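You operate a simulated robot arm through the tools that you are given. There is no shell and no other tool. Be economical: measure what you need, move in short steps, check, and stop when the job is done.

Carry out the task below with a simulated robot arm. There is one attempt and no reset: what you move stays moved.

TASK
Slide the grey sample box along the top of the side bench until it stands next to the grey spacer.

It is judged by the outcome, as a careful person would: the job done as asked, and still so three seconds after it is handed in. It fails if anything else is knocked over, pushed out of place, dropped, spilled or broken.

THE ROBOT
A 7-joint arm with a two-finger parallel gripper on a trunk, on a base that drives. Base frame: it is fixed to the floor where the robot stands at the start and does not move with it; the origin is under the middle of the robot, x ahead of it, y to its left, z up. Units: cm, rad, N and s.
With the tool pointing down near the work surface it reaches from about 18 to 72 cm from the robot's upright axis, wherever it stands. Its first joint turns from -2.897 to 2.897 rad. Payload 1.57 kg.
The TCP is the grasp point between the finger pads, 3 cm short of the fingertips. In the tool frame z runs along the fingers and y along their closing line. Largest opening 11 cm; finger width 2.4, thickness 1.2; the body of the gripper, 4.8 by 11.2 cm, starts 7.8 cm behind the TCP.
Orientation is that of the tool frame in the base frame, as a unit quaternion [x, y, z, w]. With the fingers straight down and closing along the base's y, the tool's x points along the base's -x, its y along +y and its z along -z.

THE INTERFACE
- The arm moves only by the tool apply_moves. Its argument "increments" is a list of rows, each a list of 3 entries, a list of its own where there are three numbers: the shift along the tool's x, y, z in cm, then the turn, a rotation vector about the tool's x, y, z in rad, then the finger opening in cm, from 0 to 11. In form: [[[dx, dy, dz], [ax, ay, az], jaw], ...]. A call has 1 to 8 rows; each row is the pose to reach, as a shift and turn from the pose commanded when the call began, along the tool's axes at that moment. Rows are played at 5 a second. More than 5 cm and 0.15 rad between two rows, or a gripper value outside its range, and nothing of the call is played. A pose out of reach is approached as far as the arm can. The call stops where the force on the tool passes 40 N (or 10 N more than at its start, if that is more) or the arm is blocked; 0.2 s more then pass. Each finger travels about 4.5 cm/s and halts on what it meets, pressing with about 33 N; the grip force reading is that of the motor and also rises with nothing between the fingers. The clock runs only during rows and for 0.2 s after the last one: add rows that repeat a pose to give the fingers time. The reply holds the time, the measured pose of the TCP, the force on the tool along the base axes, the opening and the grip force, in the units named above and with some noise, and new pictures: "show" is both (left out), scene, wrist or none.
- Cameras (640 x 400 px; columns grow to the right, rows downward): "scene" is now at [1.82, 12.28, 146.9]; the picture's right is [-0.35, -0.94, 0.00], its down [-0.62, 0.23, -0.75] and it looks along [0.71, -0.26, -0.66] (base axes); focal length 271 px, centre (320, 200). "wrist" rides on the gripper at [7, 1.6, -14.1] in the tool frame; the picture's right is [-0.23, 0.97, 0.00], its down [-0.86, -0.20, -0.48] and it looks along [-0.47, -0.11, 0.88] (tool axes); focal length 222 px, centre (320, 200).
- raise_lower(by): slides the trunk up (or, below 0, down) by that many cm; the arm and the scene camera ride with it, the base frame stays. It gives what a move gives, with no picture.
- drive_base(legs): drives the robot by 1 to 6 legs, each [ahead, turn to the left] in cm and rad, along the robot's own axes; the way and the turn of a leg run together, so that a leg with both is an arc; at most 150 cm and 3.142 rad a leg. The arm and the cameras ride along, it lands a little off, and it stops where it bumps. It gives what a move gives, and a new picture of the scene camera.
- pan_tilt(pan, tilt): turns the head with the scene camera to pan (to the left, within 2.705 rad either way) and tilt (down, from -0.506 to 1.204), counted from straight ahead of the robot. It gives what a move gives, and a new picture of the scene camera.
- pixel_to_xyz(camera, pixels): for up to 12 pixels [column, row] of the newest picture of that camera ("zoom" is the newest enlarged one), the place [x, y, z] in the base frame of the surface seen there, good to about 0.2 cm. No time passes.
- zoom(camera, box): a new picture of the part [left, top, right, bottom] of that camera's present view, enlarged. No time passes.
- finish_job(): hands the job in; it is judged then, once.

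Go step by step. Measure first, check grasps and placings, and put right what went wrong. The budget is 80 turns and 170 pictures, counting those below and the enlarged ones. Unless the task says otherwise, let go and move clear before handing in, and close with one line.

The tools are called as a command line: name --argument value ..., lists and objects as JSON in quotes. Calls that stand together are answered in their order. apply_moves: Moves the arm, as the interface text tells. Its arguments: {"type":"object","properties":{"increments":{"type":"array"},"show":{"type":"string","enum":["both","scene","wrist","none"]}},"required":["increments"]} The other tools are called the same way: raise_lower (by) slides the trunk up or down; drive_base (legs) drives the base; pan_tilt (pan, tilt) turns the head that bears the scene camera; pixel_to_xyz (camera, pixels) gives the place of the surface under pixels of a picture; zoom (camera, box) takes an enlarged picture of a part of a camera's view; finish_job () hands the job in.

At the start:

```text
time_s: 0.0
tcp_pos: [46.46, -13.04, 105.72]
orientation: [0.0, 1.0, 0.0, 0.0]
wrist_force: [1.2, 0.4, -1.0]
grip_width: 11.0
finger_force: 0.0
trunk travel left (down, up): [-40.0, 19.0]
robot x, y, heading: [0.23, -0.24, 0.001]
head pan, tilt: [-0.353, 0.717]
```

scene: 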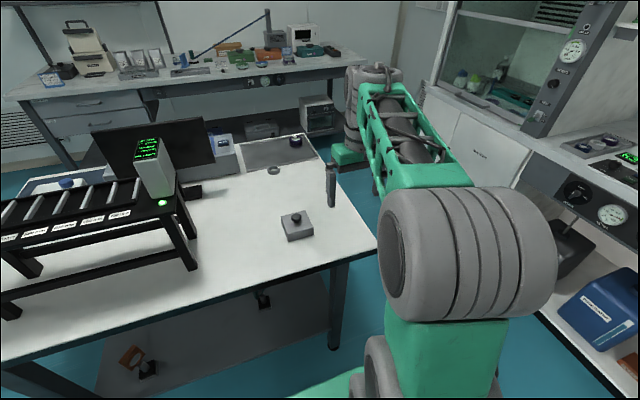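
wrist: 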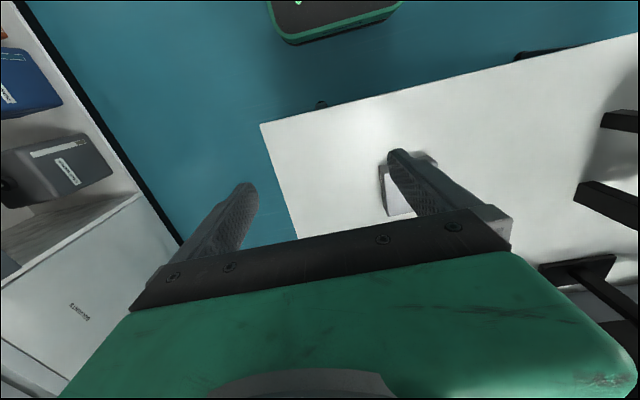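

The scene shows a white table with a small grey knobbed block (297,226), and a bench on the right with a grey item (570,245) and a blue box. I'll pan right to see the side bench.

pan_tilt --pan -1.1 --tilt 0.7

zoom --camera "wrist" --box '[0, 0, 200, 300]'

```text
time_s: 1.1
tcp_pos: [46.41, -13.18, 105.76]
orientation: [0.0, 1.0, -0.001, -0.001]
wrist_force: [-0.1, -0.7, -0.2]
grip_width: 10.99
finger_force: 0.1
trunk travel left (down, up): [-40.0, 19.0]
robot x, y, heading: [0.05, -0.19, 0.002]
head pan, tilt: [-1.1, 0.7]
```

scene: 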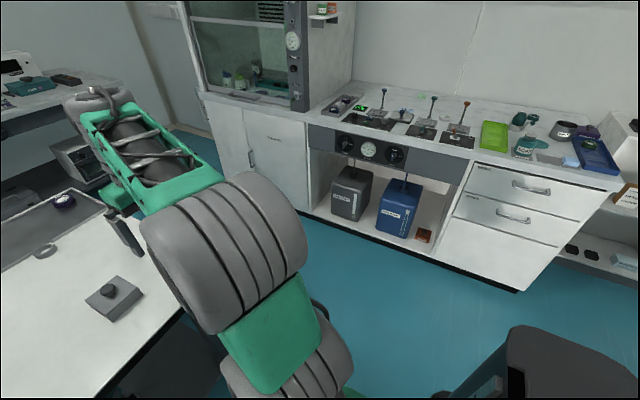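

```text
1.33 times, centred on (100, 150) of wrist
```

zoom: 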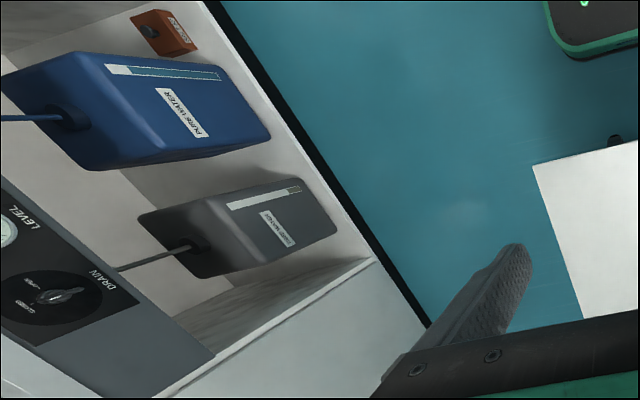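

That right-hand wall counter holds many items, but I see no clear sample box or spacer. I'll look further round, right and then left.

zoom --camera "scene" --box '[320, 80, 640, 280]'

pan_tilt --pan -2.3 --tilt 0.6

pan_tilt --pan 2.3 --tilt 0.6

pan_tilt --pan 1.0 --tilt 0.6

```text
2.00 times, centred on (480, 180) of scene
```

zoom: 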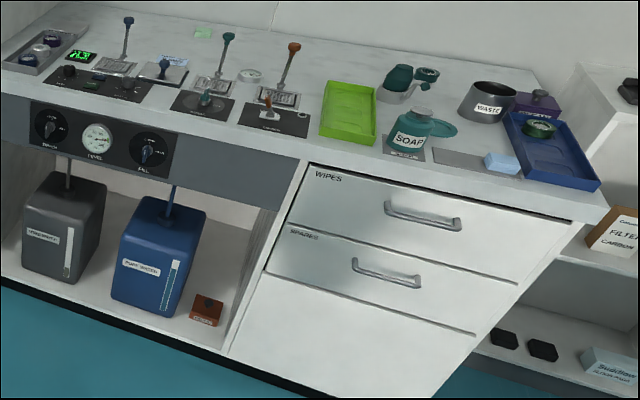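

```text
time_s: 2.5
tcp_pos: [46.4, -13.14, 105.79]
orientation: [0.0, 1.0, 0.0, 0.001]
wrist_force: [0.6, 1.3, -0.9]
grip_width: 10.99
finger_force: 0.0
trunk travel left (down, up): [-40.0, 19.0]
robot x, y, heading: [0.16, -0.59, 0.002]
head pan, tilt: [-2.3, 0.6]
```

scene: 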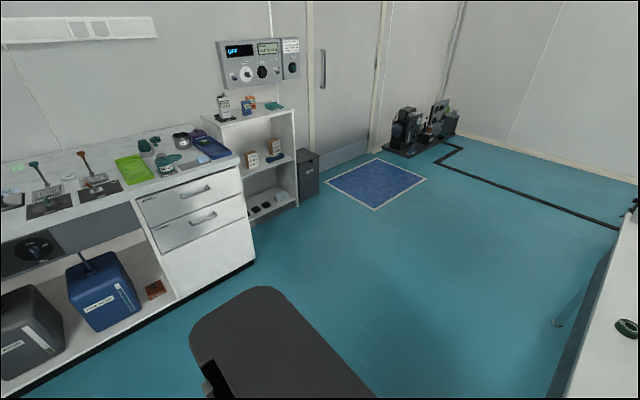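

```text
time_s: 6.2
tcp_pos: [46.46, -13.17, 105.68]
orientation: [0.0, 1.0, 0.0, 0.0]
wrist_force: [-0.1, 0.7, -0.1]
grip_width: 11.01
finger_force: 0.0
trunk travel left (down, up): [-40.0, 19.0]
robot x, y, heading: [-0.25, -0.2, -0.001]
head pan, tilt: [2.3, 0.6]
```

scene: 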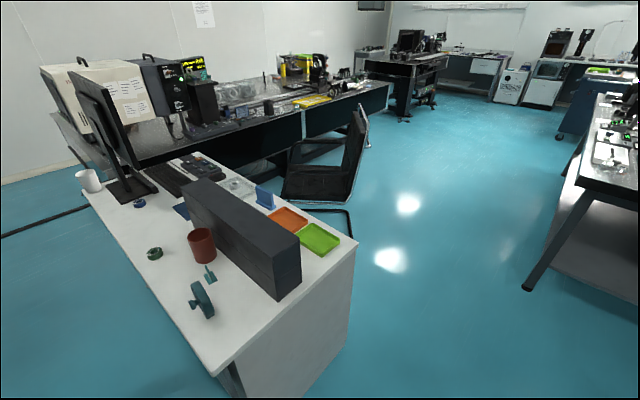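

```text
time_s: 7.6
tcp_pos: [46.5, -13.08, 105.7]
orientation: [-0.001, 1.0, 0.0, 0.001]
wrist_force: [0.2, -0.1, 0.0]
grip_width: 11.0
finger_force: 0.0
trunk travel left (down, up): [-40.0, 19.0]
robot x, y, heading: [-0.19, -0.26, 0.0]
head pan, tilt: [1.0, 0.6]
```

scene: 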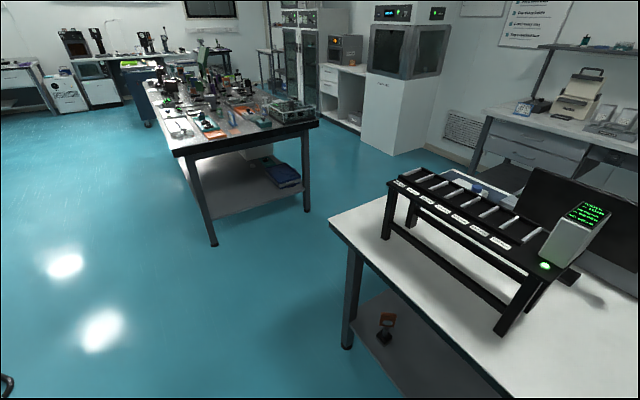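

The bench ahead holds a small grey box and something dark standing at the right. I'll zoom in on that bench and then on the rear desk.

pan_tilt --pan -0.1 --tilt 0.75

zoom --camera "scene" --box '[160, 80, 480, 280]'

pan_tilt --pan -2.7 --tilt 0.7

pan_tilt --pan 2.7 --tilt 0.7

zoom --camera "scene" --box '[160, 80, 640, 380]'

```text
time_s: 9.0
tcp_pos: [46.54, -13.12, 105.83]
orientation: [0.001, 1.0, 0.0, 0.0]
wrist_force: [0.0, -0.7, -0.2]
grip_width: 10.99
finger_force: 0.1
trunk travel left (down, up): [-40.0, 19.0]
robot x, y, heading: [0.12, -0.07, 0.002]
head pan, tilt: [-0.099, 0.75]
```

scene: 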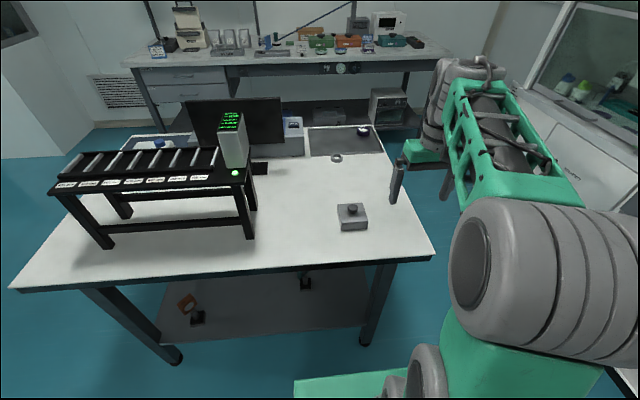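

```text
2.00 times, centred on (320, 180) of scene
```

zoom: 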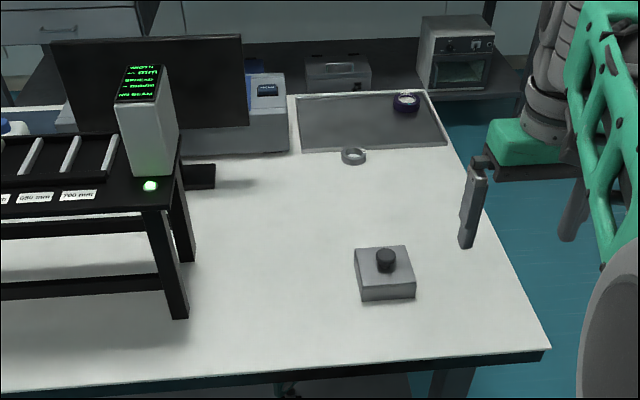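

```text
time_s: 11.3
tcp_pos: [46.55, -13.1, 105.66]
orientation: [0.0, 1.0, 0.0, 0.0]
wrist_force: [0.2, -0.4, 0.3]
grip_width: 10.98
finger_force: 0.0
trunk travel left (down, up): [-40.0, 19.0]
robot x, y, heading: [-0.4, -0.5, 0.001]
head pan, tilt: [-2.7, 0.7]
```

scene: 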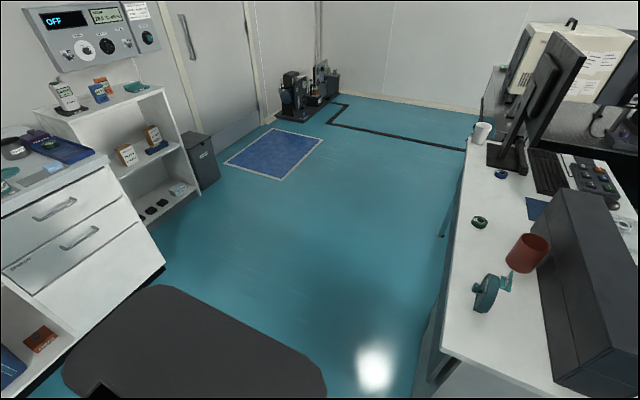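

```text
time_s: 15.5
tcp_pos: [46.53, -13.15, 105.82]
orientation: [0.0, 1.0, 0.0, 0.0]
wrist_force: [0.0, 0.1, 0.2]
grip_width: 11.0
finger_force: 0.1
trunk travel left (down, up): [-40.0, 19.0]
robot x, y, heading: [0.11, -0.05, -0.0]
head pan, tilt: [2.7, 0.7]
```

scene: 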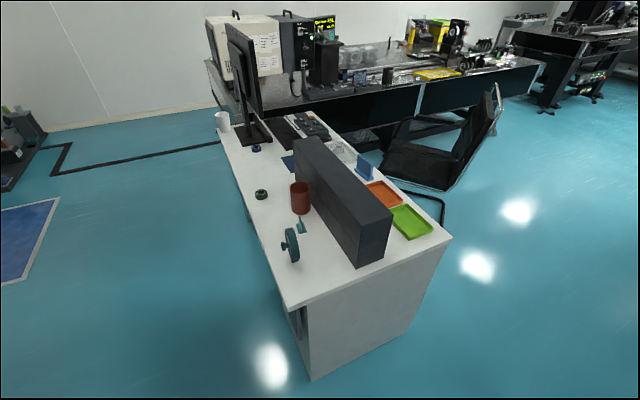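

```text
1.33 times, centred on (400, 230) of scene
```

zoom: 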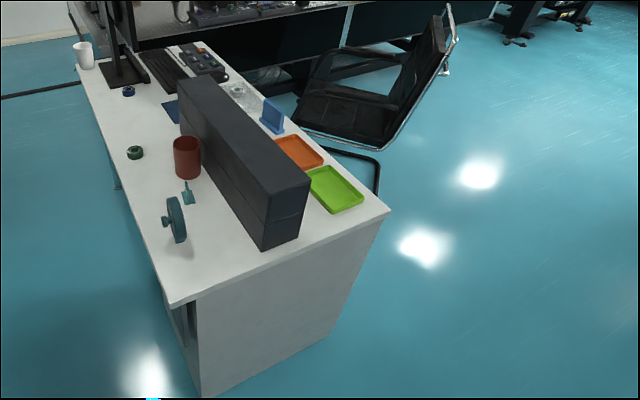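

The front bench has a grey knobbed box and a grey ring (zoom 353,156), which could be a spacer. Before settling on these I'll zoom in on the other benches for rivals.

pan_tilt --pan 0.0 --tilt 0.4

zoom --camera "scene" --box '[120, 70, 440, 270]'

zoom --camera "scene" --box '[240, 220, 400, 320]'

pan_tilt --pan 1.4 --tilt 0.4

zoom --camera "scene" --box '[260, 100, 580, 300]'

```text
time_s: 17.9
tcp_pos: [46.39, -13.08, 105.79]
orientation: [0.0, 1.0, 0.001, 0.0]
wrist_force: [0.4, -0.9, -0.4]
grip_width: 11.01
finger_force: 0.0
trunk travel left (down, up): [-40.0, 19.0]
robot x, y, heading: [0.25, -0.32, 0.002]
head pan, tilt: [0.0, 0.4]
```

scene: 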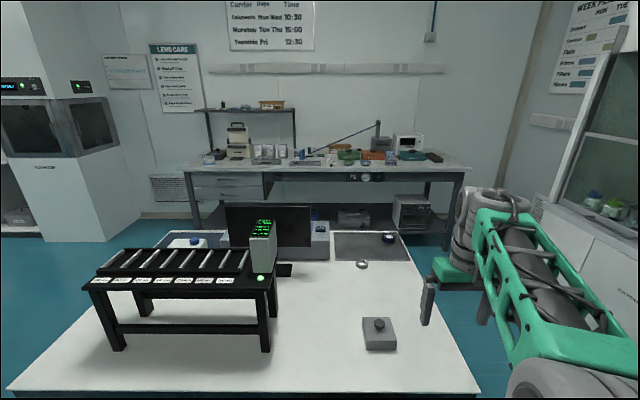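

```text
2.00 times, centred on (280, 170) of scene
```

zoom: 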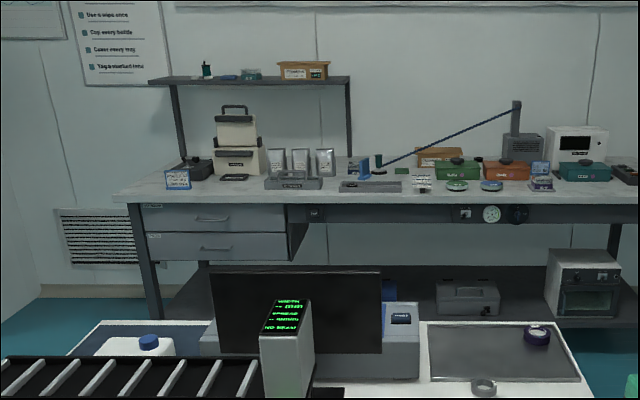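

```text
4.00 times, centred on (320, 270) of scene
```

zoom: 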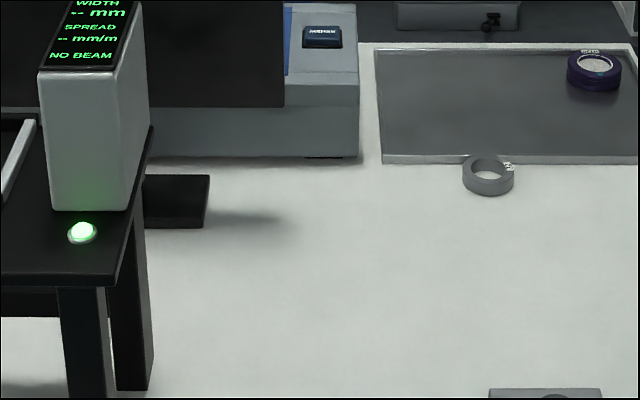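

```text
time_s: 19.4
tcp_pos: [46.49, -13.07, 105.68]
orientation: [0.0, 1.0, 0.0, 0.0]
wrist_force: [0.0, -0.3, 0.1]
grip_width: 11.01
finger_force: 0.1
trunk travel left (down, up): [-40.0, 19.0]
robot x, y, heading: [0.13, -0.32, 0.003]
head pan, tilt: [1.4, 0.4]
```

scene: 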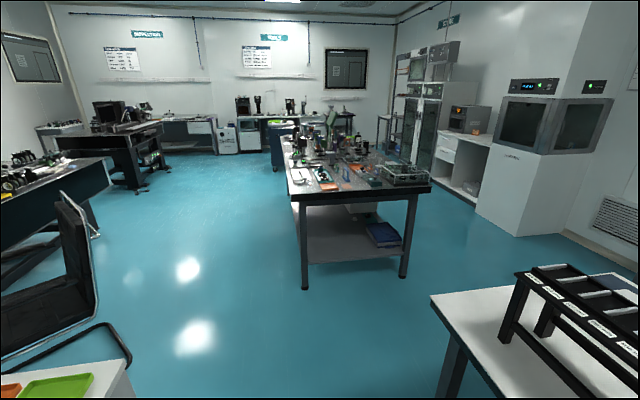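

```text
2.00 times, centred on (420, 200) of scene
```

zoom: 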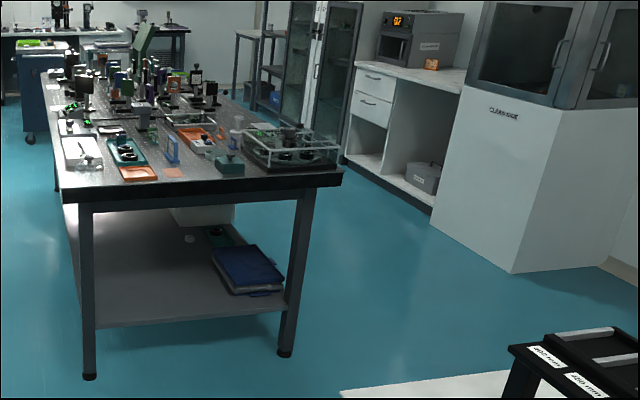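

The front bench (z≈85, within reach) holds the only matching pair: the knobbed grey box and the grey ring with a label. A purple ring lies in the tray. I'll go back to a good view and measure.

pan_tilt --pan -0.15 --tilt 0.75

zoom --camera "scene" --box '[300, 110, 460, 210]'

zoom --camera "scene" --box '[300, 150, 460, 250]'

```text
time_s: 21.1
tcp_pos: [46.49, -13.1, 105.79]
orientation: [0.0, 1.0, -0.001, 0.001]
wrist_force: [0.0, -0.4, -0.1]
grip_width: 11.0
finger_force: 0.1
trunk travel left (down, up): [-40.0, 19.0]
robot x, y, heading: [-0.14, -0.4, 0.001]
head pan, tilt: [-0.15, 0.75]
```

scene: 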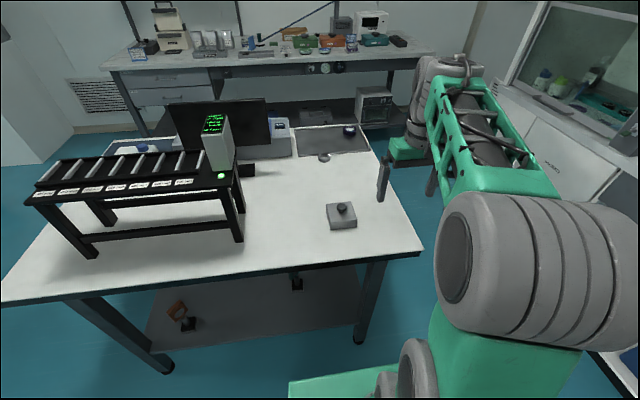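

```text
4.00 times, centred on (380, 160) of scene
```

zoom: 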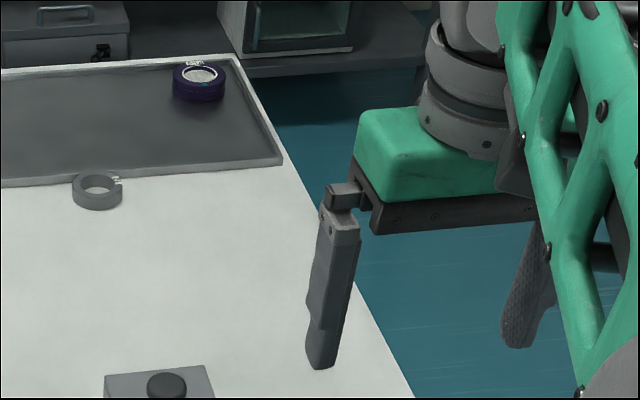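

```text
4.00 times, centred on (380, 200) of scene
```

zoom: 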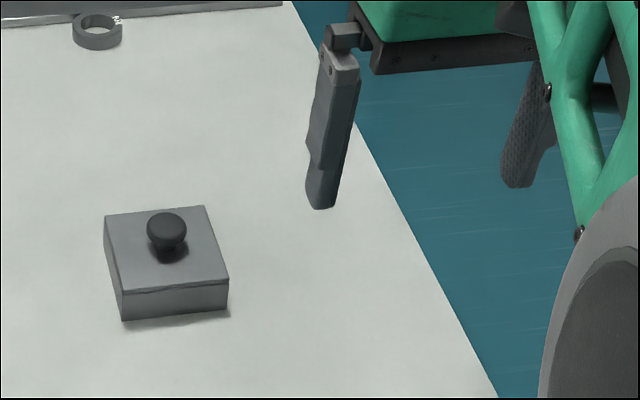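

The box and ring are clear: ring at zoom (97,30), box at (165,260). I'll measure both, plus the table edges.

pixel_to_xyz --camera "zoom" --pixels '[[104, 217], [204, 206], [228, 284], [122, 294], [122, 320], [228, 309], [166, 222], [97, 49], [75, 32], [122, 32], [400, 220], [250, 6]]'

pixel_to_xyz --camera "scene" --pixels '[[324, 162], [324, 157], [236, 242], [240, 190], [421, 250], [348, 133], [350, 150], [270, 158], [300, 158]]'

zoom --camera "scene" --box '[304, 142, 344, 167]'

```text
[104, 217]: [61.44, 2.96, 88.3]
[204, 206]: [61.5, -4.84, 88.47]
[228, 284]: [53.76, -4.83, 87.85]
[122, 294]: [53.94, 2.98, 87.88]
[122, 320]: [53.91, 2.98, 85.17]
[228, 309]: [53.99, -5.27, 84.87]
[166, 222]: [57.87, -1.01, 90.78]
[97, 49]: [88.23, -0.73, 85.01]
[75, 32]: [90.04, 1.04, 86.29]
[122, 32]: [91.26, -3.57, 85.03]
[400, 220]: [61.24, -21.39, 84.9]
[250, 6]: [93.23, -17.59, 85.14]
```

```text
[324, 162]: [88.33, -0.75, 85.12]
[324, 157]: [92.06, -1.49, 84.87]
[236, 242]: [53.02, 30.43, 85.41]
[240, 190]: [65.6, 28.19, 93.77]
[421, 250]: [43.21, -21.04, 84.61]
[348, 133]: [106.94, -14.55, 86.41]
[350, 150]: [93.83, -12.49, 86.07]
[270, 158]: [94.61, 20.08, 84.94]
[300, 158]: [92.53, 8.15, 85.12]
```

```text
16.00 times, centred on (324, 154) of scene
```

zoom: 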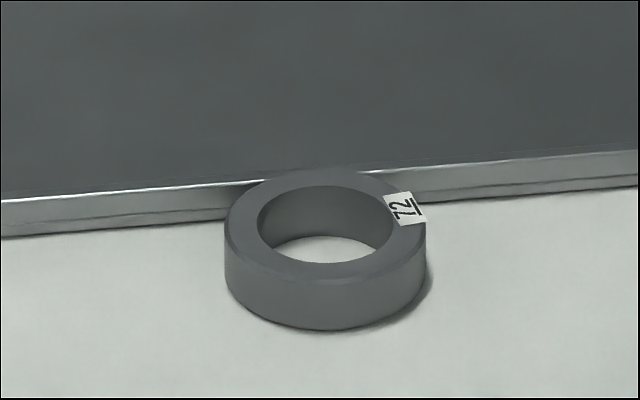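

The box spans x 53.9–61.5 and y −4.9 to 3, with its top at about 88.2. The spacer ring's near edge is at x 88.2, with its centre near (90.5, −1). The box centre must reach about x = 83, so I need to drive ahead some 15 cm; first I'll look down at the base clearance.

pan_tilt --pan 0.0 --tilt 1.2

```text
time_s: 22.0
tcp_pos: [46.44, -13.03, 105.79]
orientation: [0.0, 1.0, 0.001, 0.0]
wrist_force: [-1.1, -0.9, 0.5]
grip_width: 11.02
finger_force: 0.2
trunk travel left (down, up): [-40.0, 19.0]
robot x, y, heading: [0.09, 0.01, -0.005]
head pan, tilt: [0.0, 1.201]
```

scene: 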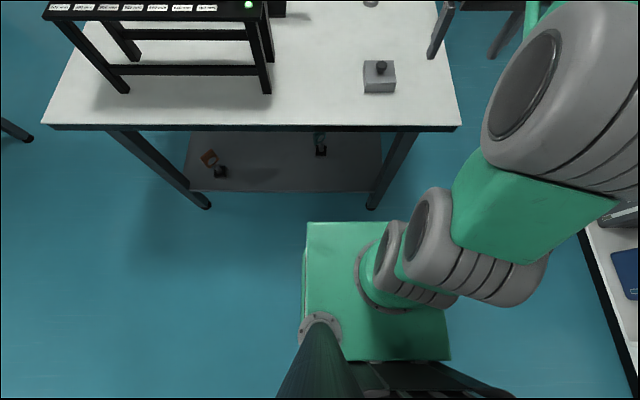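

pixel_to_xyz --camera "scene" --pixels '[[310, 225], [380, 225], [305, 250], [300, 127], [450, 128], [370, 207], [330, 188], [320, 150], [390, 160], [440, 45]]'

zoom --camera "scene" --box '[240, 150, 480, 300]'

```text
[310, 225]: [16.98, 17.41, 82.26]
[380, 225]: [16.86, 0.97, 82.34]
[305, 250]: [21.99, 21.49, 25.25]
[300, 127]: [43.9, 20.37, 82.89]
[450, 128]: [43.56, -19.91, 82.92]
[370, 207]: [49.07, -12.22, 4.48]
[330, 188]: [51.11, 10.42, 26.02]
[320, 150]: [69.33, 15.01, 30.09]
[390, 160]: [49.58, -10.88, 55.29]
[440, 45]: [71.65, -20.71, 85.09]
```

```text
2.67 times, centred on (360, 225) of scene
```

zoom: 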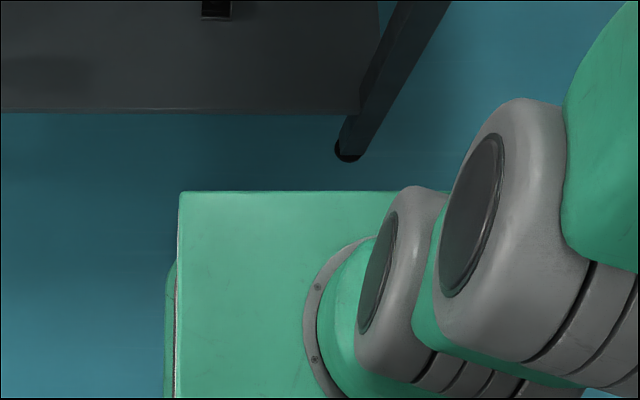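

The platform front is at x≈17, the table edge at 43.5 and the nearest table foot at about 48. Any lower base part hidden behind the platform can reach at most about 36 at the floor. Driving 13 cm ahead is safe, with the gripper well above everything.

drive_base --legs '[[13, 0]]'

```text
time_s: 23.2
tcp_pos: [59.6, -13.04, 105.83]
orientation: [-0.002, 1.0, 0.0, 0.0]
wrist_force: [0.0, 0.1, -0.3]
grip_width: 10.99
finger_force: 0.0
trunk travel left (down, up): [-40.0, 19.0]
robot x, y, heading: [13.01, -0.14, 0.003]
head pan, tilt: [0.0, 1.201]
```

scene: 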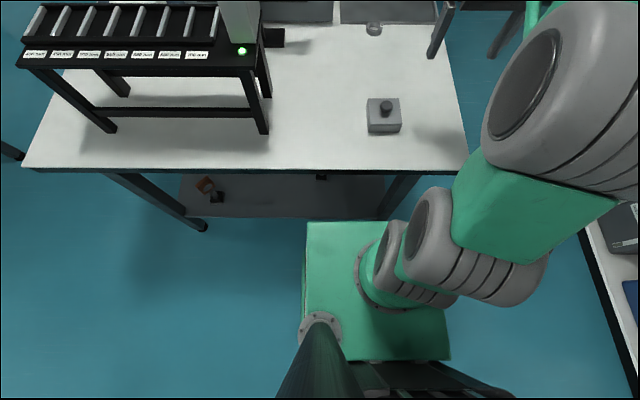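

The drive went cleanly and the robot now stands at x = 13. I'll move over the box at height: tool x +2.4 (base −x) and tool y +12.

apply_moves --increments '[[[0.8, 4, 0], [0, 0, 0], 11], [[1.6, 8, 0], [0, 0, 0], 11], [[2.4, 12, 0], [0, 0, 0], 11], [[2.4, 12, 0], [0, 0, 0], 11]]'

pan_tilt --pan 0.0 --tilt 0.9

```text
time_s: 24.2
tcp_pos: [57.15, -0.9, 105.79]
orientation: [0.0, 1.0, 0.0, 0.0]
wrist_force: [0.5, 0.8, 0.0]
grip_width: 10.99
finger_force: 0.1
trunk travel left (down, up): [-40.0, 19.0]
robot x, y, heading: [13.08, -0.33, 0.001]
head pan, tilt: [0.0, 1.201]
```

scene: 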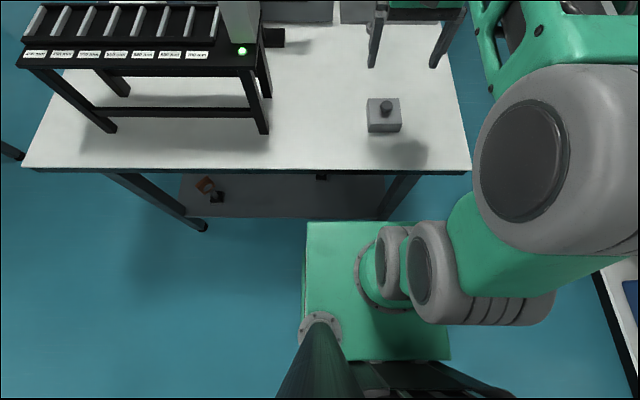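
wrist: 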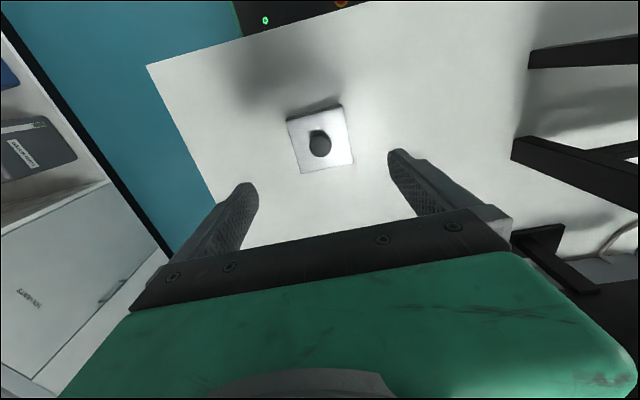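

```text
time_s: 25.1
tcp_pos: [57.27, -0.94, 105.8]
orientation: [-0.001, 1.0, -0.001, 0.0]
wrist_force: [-1.0, 1.2, 0.1]
grip_width: 10.99
finger_force: 0.1
trunk travel left (down, up): [-40.0, 19.0]
robot x, y, heading: [13.18, -0.25, 0.004]
head pan, tilt: [0.0, 0.901]
```

scene: 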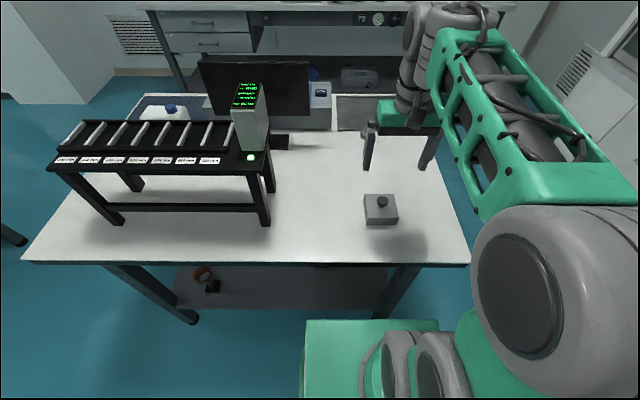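

The box shows in the wrist picture at (320,140). I'll re-measure its corners there to set the gripper's y and yaw.

pixel_to_xyz --camera "wrist" --pixels '[[288, 121], [340, 108], [354, 163], [302, 172], [321, 145]]'

zoom --camera "wrist" --box '[240, 90, 400, 190]'

```text
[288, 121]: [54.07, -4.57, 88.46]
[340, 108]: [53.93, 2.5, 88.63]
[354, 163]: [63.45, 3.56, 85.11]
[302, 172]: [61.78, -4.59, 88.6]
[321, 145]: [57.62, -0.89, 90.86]
```

```text
4.00 times, centred on (320, 140) of wrist
```

zoom: 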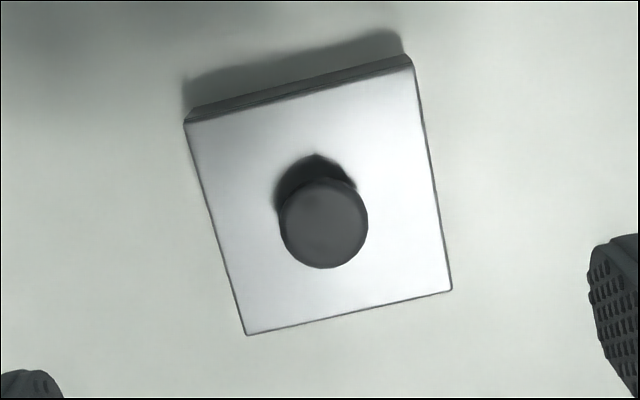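

The box is square to the axes, centred near (57.8, −0.9) with its top at 88.5. I'll descend 16.5 cm so the fingertips straddle it about 1.2 cm above the table.

apply_moves --increments '[[[0, 0, 4.5], [0, 0, 0], 11], [[0, 0, 9], [0, 0, 0], 11], [[0, 0, 12.5], [0, 0, 0], 11], [[0, 0, 14.5], [0, 0, 0], 11], [[0, 0, 16.5], [0, 0, 0], 11], [[0, 0, 16.5], [0, 0, 0], 11]]'

```text
time_s: 26.4
tcp_pos: [57.12, -1.01, 89.21]
orientation: [-0.001, 1.0, 0.0, 0.0]
wrist_force: [-0.9, -0.4, -0.4]
grip_width: 10.99
finger_force: 0.1
trunk travel left (down, up): [-40.0, 19.0]
robot x, y, heading: [13.4, -0.3, -0.001]
head pan, tilt: [0.0, 0.901]
```

scene: 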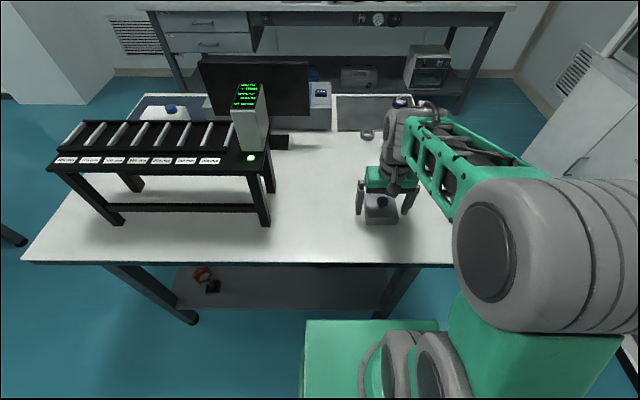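
wrist: 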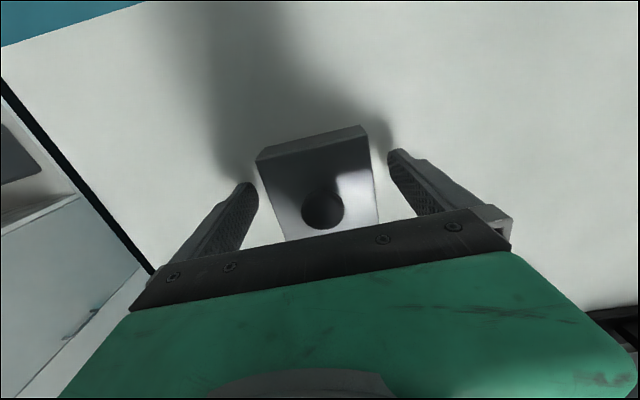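

The fingers straddle the box evenly in the wrist picture. I'll close on it.

apply_moves --increments '[[[0, 0, 0], [0, 0, 0], 9], [[0, 0, 0], [0, 0, 0], 8], [[0, 0, 0], [0, 0, 0], 7.2], [[0, 0, 0], [0, 0, 0], 7.2], [[0, 0, 0], [0, 0, 0], 7.2], [[0, 0, 0], [0, 0, 0], 7.2]]' --show "wrist"

```text
time_s: 27.9
tcp_pos: [57.15, -0.9, 89.43]
orientation: [-0.001, 1.0, 0.001, 0.0]
wrist_force: [-0.6, -0.5, -0.2]
grip_width: 7.96
finger_force: 33.4
trunk travel left (down, up): [-40.0, 19.0]
robot x, y, heading: [13.12, -0.38, 0.003]
head pan, tilt: [0.0, 0.901]
```

wrist: 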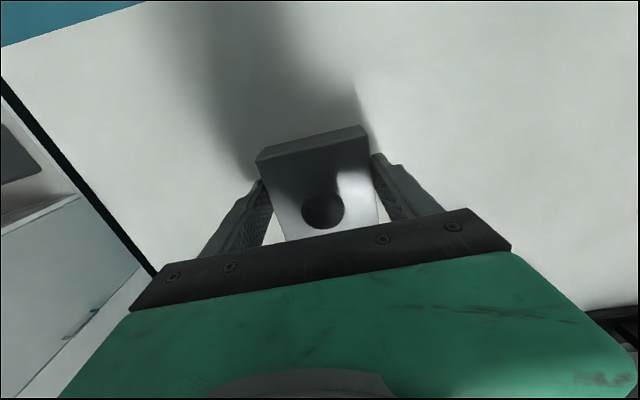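

The box is gripped at 7.96 cm wide. I'll slide it 22 cm along +x (tool −x), then re-measure the gap.

apply_moves --increments '[[[-3, 0, 0], [0, 0, 0], 7.2], [[-6, 0, 0], [0, 0, 0], 7.2], [[-9, 0, 0], [0, 0, 0], 7.2], [[-12, 0, 0], [0, 0, 0], 7.2], [[-15, 0, 0], [0, 0, 0], 7.2], [[-18, 0, 0], [0, 0, 0], 7.2], [[-21, 0, 0], [0, 0, 0], 7.2], [[-22, 0, 0], [0, 0, 0], 7.2]]'

pan_tilt --pan -0.1 --tilt 0.75

zoom --camera "scene" --box '[304, 125, 400, 185]'

```text
time_s: 29.6
tcp_pos: [79.12, -0.95, 89.3]
orientation: [0.0, 1.0, 0.0, 0.001]
wrist_force: [1.2, 0.5, 0.5]
grip_width: 7.97
finger_force: 33.5
trunk travel left (down, up): [-40.0, 19.0]
robot x, y, heading: [12.96, -0.21, 0.001]
head pan, tilt: [0.0, 0.901]
```

scene: 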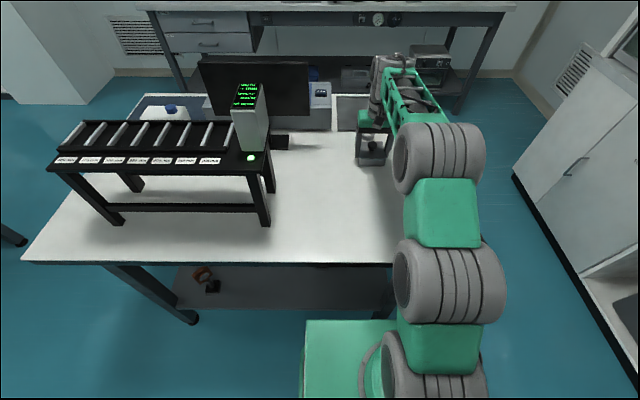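
wrist: 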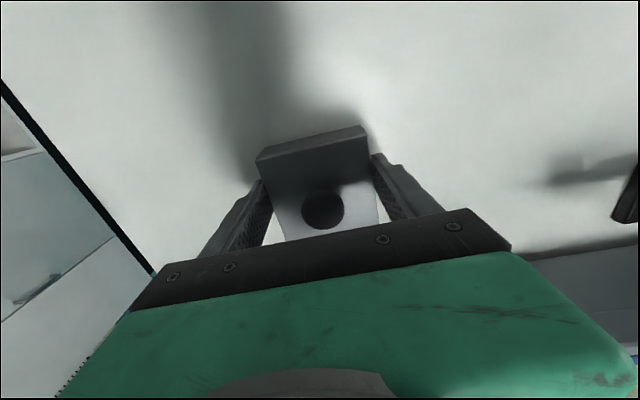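

```text
time_s: 30.4
tcp_pos: [79.16, -1.01, 89.31]
orientation: [-0.001, 1.0, 0.0, 0.0]
wrist_force: [0.8, -0.8, 2.0]
grip_width: 7.95
finger_force: 33.0
trunk travel left (down, up): [-40.0, 19.0]
robot x, y, heading: [13.08, -0.25, 0.0]
head pan, tilt: [-0.099, 0.75]
```

scene: 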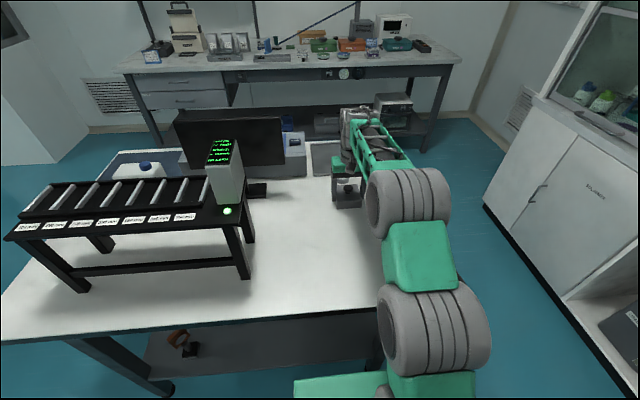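

```text
6.67 times, centred on (352, 155) of scene
```

zoom: 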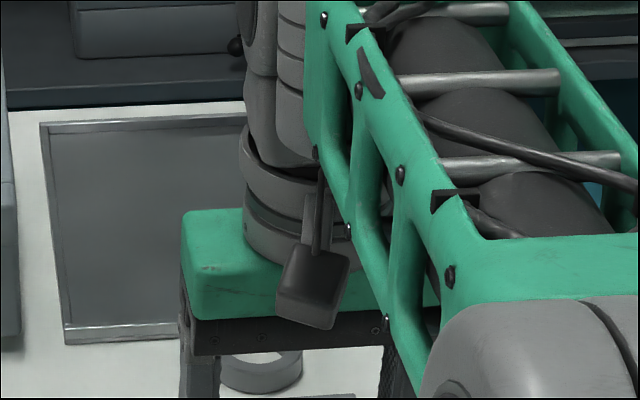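

The slide went well and the ring is visible under the gripper at zoom (262,370). I'll measure the ring's near face and the box top to find the gap left.

zoom --camera "scene" --box '[324, 172, 372, 202]'

pixel_to_xyz --camera "scene" --pixels '[[342, 183], [343, 182], [340, 185]]'

```text
13.33 times, centred on (348, 187) of scene
```

zoom: 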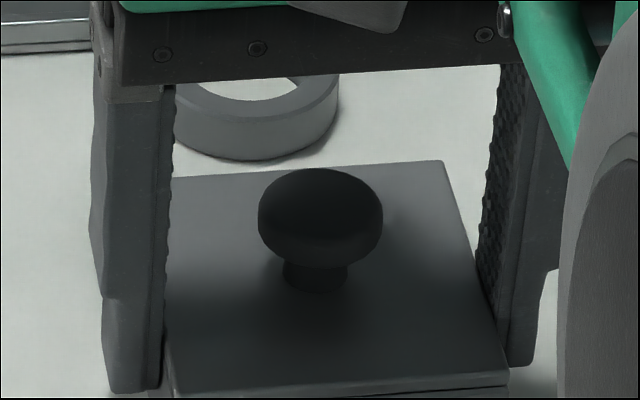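

```text
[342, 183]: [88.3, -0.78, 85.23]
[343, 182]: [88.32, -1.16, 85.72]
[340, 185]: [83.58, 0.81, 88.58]
```

pixel_to_xyz --camera "zoom" --pixels '[[250, 158], [280, 155], [440, 163], [230, 174], [190, 145], [335, 120], [400, 168]]'

```text
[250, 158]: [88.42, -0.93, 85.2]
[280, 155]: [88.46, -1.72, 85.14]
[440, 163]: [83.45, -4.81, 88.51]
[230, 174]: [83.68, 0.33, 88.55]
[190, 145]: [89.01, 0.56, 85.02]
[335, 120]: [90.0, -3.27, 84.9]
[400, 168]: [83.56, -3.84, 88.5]
```

The box's far edge is at x 83.7 and the ring's near edge at 88.3, so the gap is 4.6 cm. I'll slide 4.0 cm more in small steps, which leaves about half a centimetre.

apply_moves --increments '[[[-1.2, 0, 0], [0, 0, 0], 7.2], [[-2.4, 0, 0], [0, 0, 0], 7.2], [[-3.4, 0, 0], [0, 0, 0], 7.2], [[-4.0, 0, 0], [0, 0, 0], 7.2], [[-4.0, 0, 0], [0, 0, 0], 7.2]]' --show "scene"

zoom --camera "scene" --box '[324, 162, 372, 192]'

```text
time_s: 31.6
tcp_pos: [83.17, -0.92, 89.43]
orientation: [-0.002, 1.0, 0.0, 0.001]
wrist_force: [-1.5, 0.1, 3.7]
grip_width: 7.94
finger_force: 33.0
trunk travel left (down, up): [-40.0, 19.0]
robot x, y, heading: [12.79, -0.37, 0.002]
head pan, tilt: [-0.099, 0.75]
```

scene: 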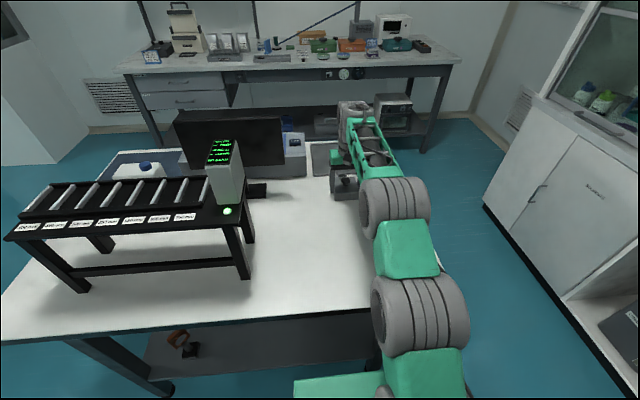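

```text
13.33 times, centred on (348, 177) of scene
```

zoom: 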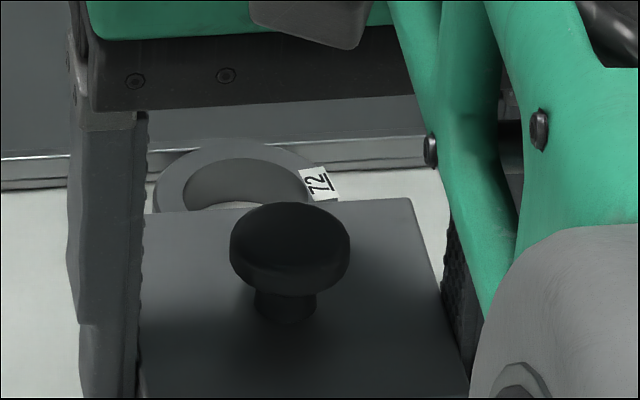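

The box now stands just in front of the ring, which is undisturbed. I'll open the fingers and rise straight up.

apply_moves --increments '[[[0, 0, 0], [0, 0, 0], 9], [[0, 0, 0], [0, 0, 0], 10.5], [[0, 0, 0], [0, 0, 0], 10.5], [[0, 0, 0], [0, 0, 0], 10.5], [[0, 0, -2], [0, 0, 0], 10.5], [[0, 0, -6], [0, 0, 0], 10.5], [[0, 0, -10], [0, 0, 0], 10.5], [[0, 0, -14], [0, 0, 0], 10.5]]' --show "none"

apply_moves --increments '[[[4, 0, 0], [0, 0, 0], 10.5], [[8, 0, 0], [0, 0, 0], 10.5], [[12, 0, 0], [0, 0, 0], 10.5], [[16, -4, 0], [0, 0, 0], 10.5], [[20, -8, 0], [0, 0, 0], 10.5], [[23, -12, 0], [0, 0, 0], 10.5], [[23, -12, 0], [0, 0, 0], 10.5]]' --show "scene"

zoom --camera "scene" --box '[304, 142, 400, 202]'

```text
time_s: 33.4
tcp_pos: [82.56, -1.0, 102.01]
orientation: [-0.002, 1.0, -0.001, 0.001]
wrist_force: [0.3, -0.2, -0.7]
grip_width: 10.5
finger_force: 0.2
out of reach, approached as far as the arm can: row 8
trunk travel left (down, up): [-40.0, 19.0]
robot x, y, heading: [12.91, -0.45, 0.001]
head pan, tilt: [-0.099, 0.75]
```

```text
refused: row 4 steps farther than a row can; nothing moved
```

```text
6.67 times, centred on (352, 172) of scene
```

zoom: 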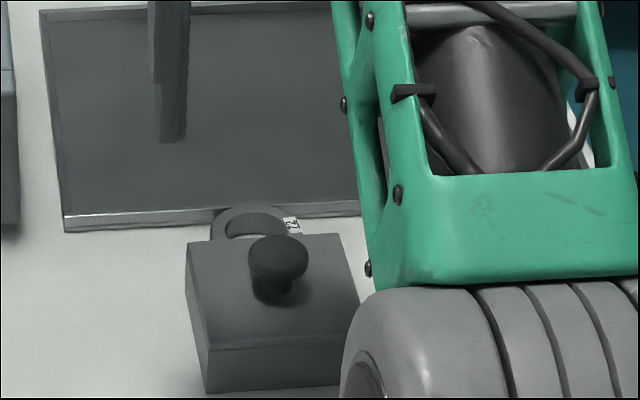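

The box is released and stands by the ring. The retreat was refused for its step size, so I'll redo it with smaller steps and look again.

apply_moves --increments '[[[3, 0, 0], [0, 0, 0], 10.5], [[6, 0, 0], [0, 0, 0], 10.5], [[9, -2, 0], [0, 0, 0], 10.5], [[12, -5, 0], [0, 0, 0], 10.5], [[15, -8, 0], [0, 0, 0], 10.5], [[18, -11, 0], [0, 0, 0], 10.5], [[21, -13, 0], [0, 0, 0], 10.5], [[21, -13, 0], [0, 0, 0], 10.5]]' --show "both"

zoom --camera "scene" --box '[304, 142, 400, 202]'

```text
time_s: 35.1
tcp_pos: [61.46, -14.06, 101.98]
orientation: [-0.001, 1.0, 0.0, 0.0]
wrist_force: [-0.1, 0.4, 0.0]
grip_width: 10.5
finger_force: 0.2
trunk travel left (down, up): [-40.0, 19.0]
robot x, y, heading: [12.88, -0.3, -0.002]
head pan, tilt: [-0.099, 0.75]
```

scene: 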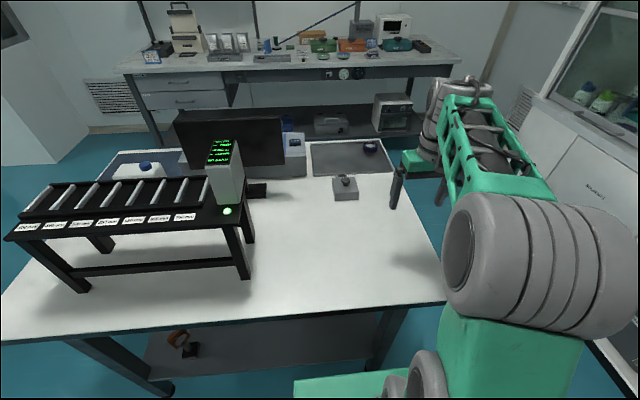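
wrist: 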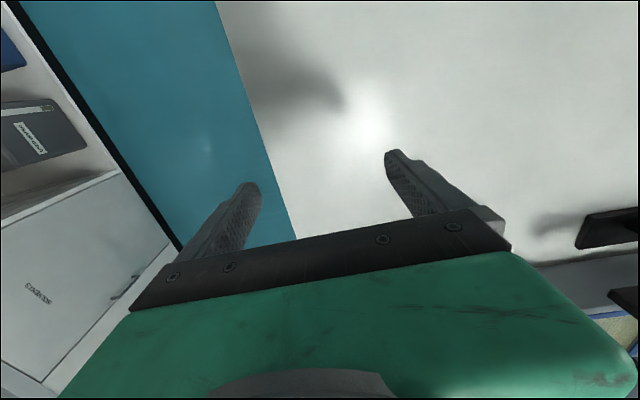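

```text
6.67 times, centred on (352, 172) of scene
```

zoom: 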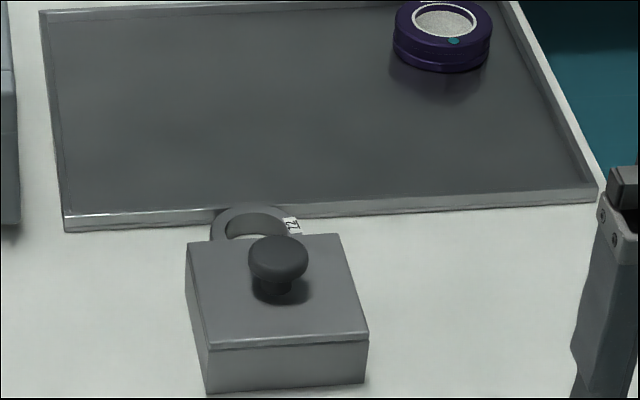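

The box stands level beside the ring and the gripper is clear. I'll do one last check of the positions.

pixel_to_xyz --camera "zoom" --pixels '[[230, 240], [335, 238], [190, 248], [213, 232], [208, 392], [365, 380]]'

```text
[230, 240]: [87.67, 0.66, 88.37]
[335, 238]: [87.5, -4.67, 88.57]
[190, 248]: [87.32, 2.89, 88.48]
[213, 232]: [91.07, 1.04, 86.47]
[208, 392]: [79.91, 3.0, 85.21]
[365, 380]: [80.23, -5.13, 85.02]
```

The box's far edge is at x≈87.7 and the ring's near edge at 88.3, so they stand about 0.6 cm apart, upright and with nothing else moved. I'm handing it in.

finish_job

```text
The job is handed in.
```

I slid the grey sample box along the bench, and it now stands about 0.6 cm from the grey spacer ring, released and with the gripper clear. I took the bench in front of the robot as the side bench, because it was the only one I saw with both a grey box and a grey ring.
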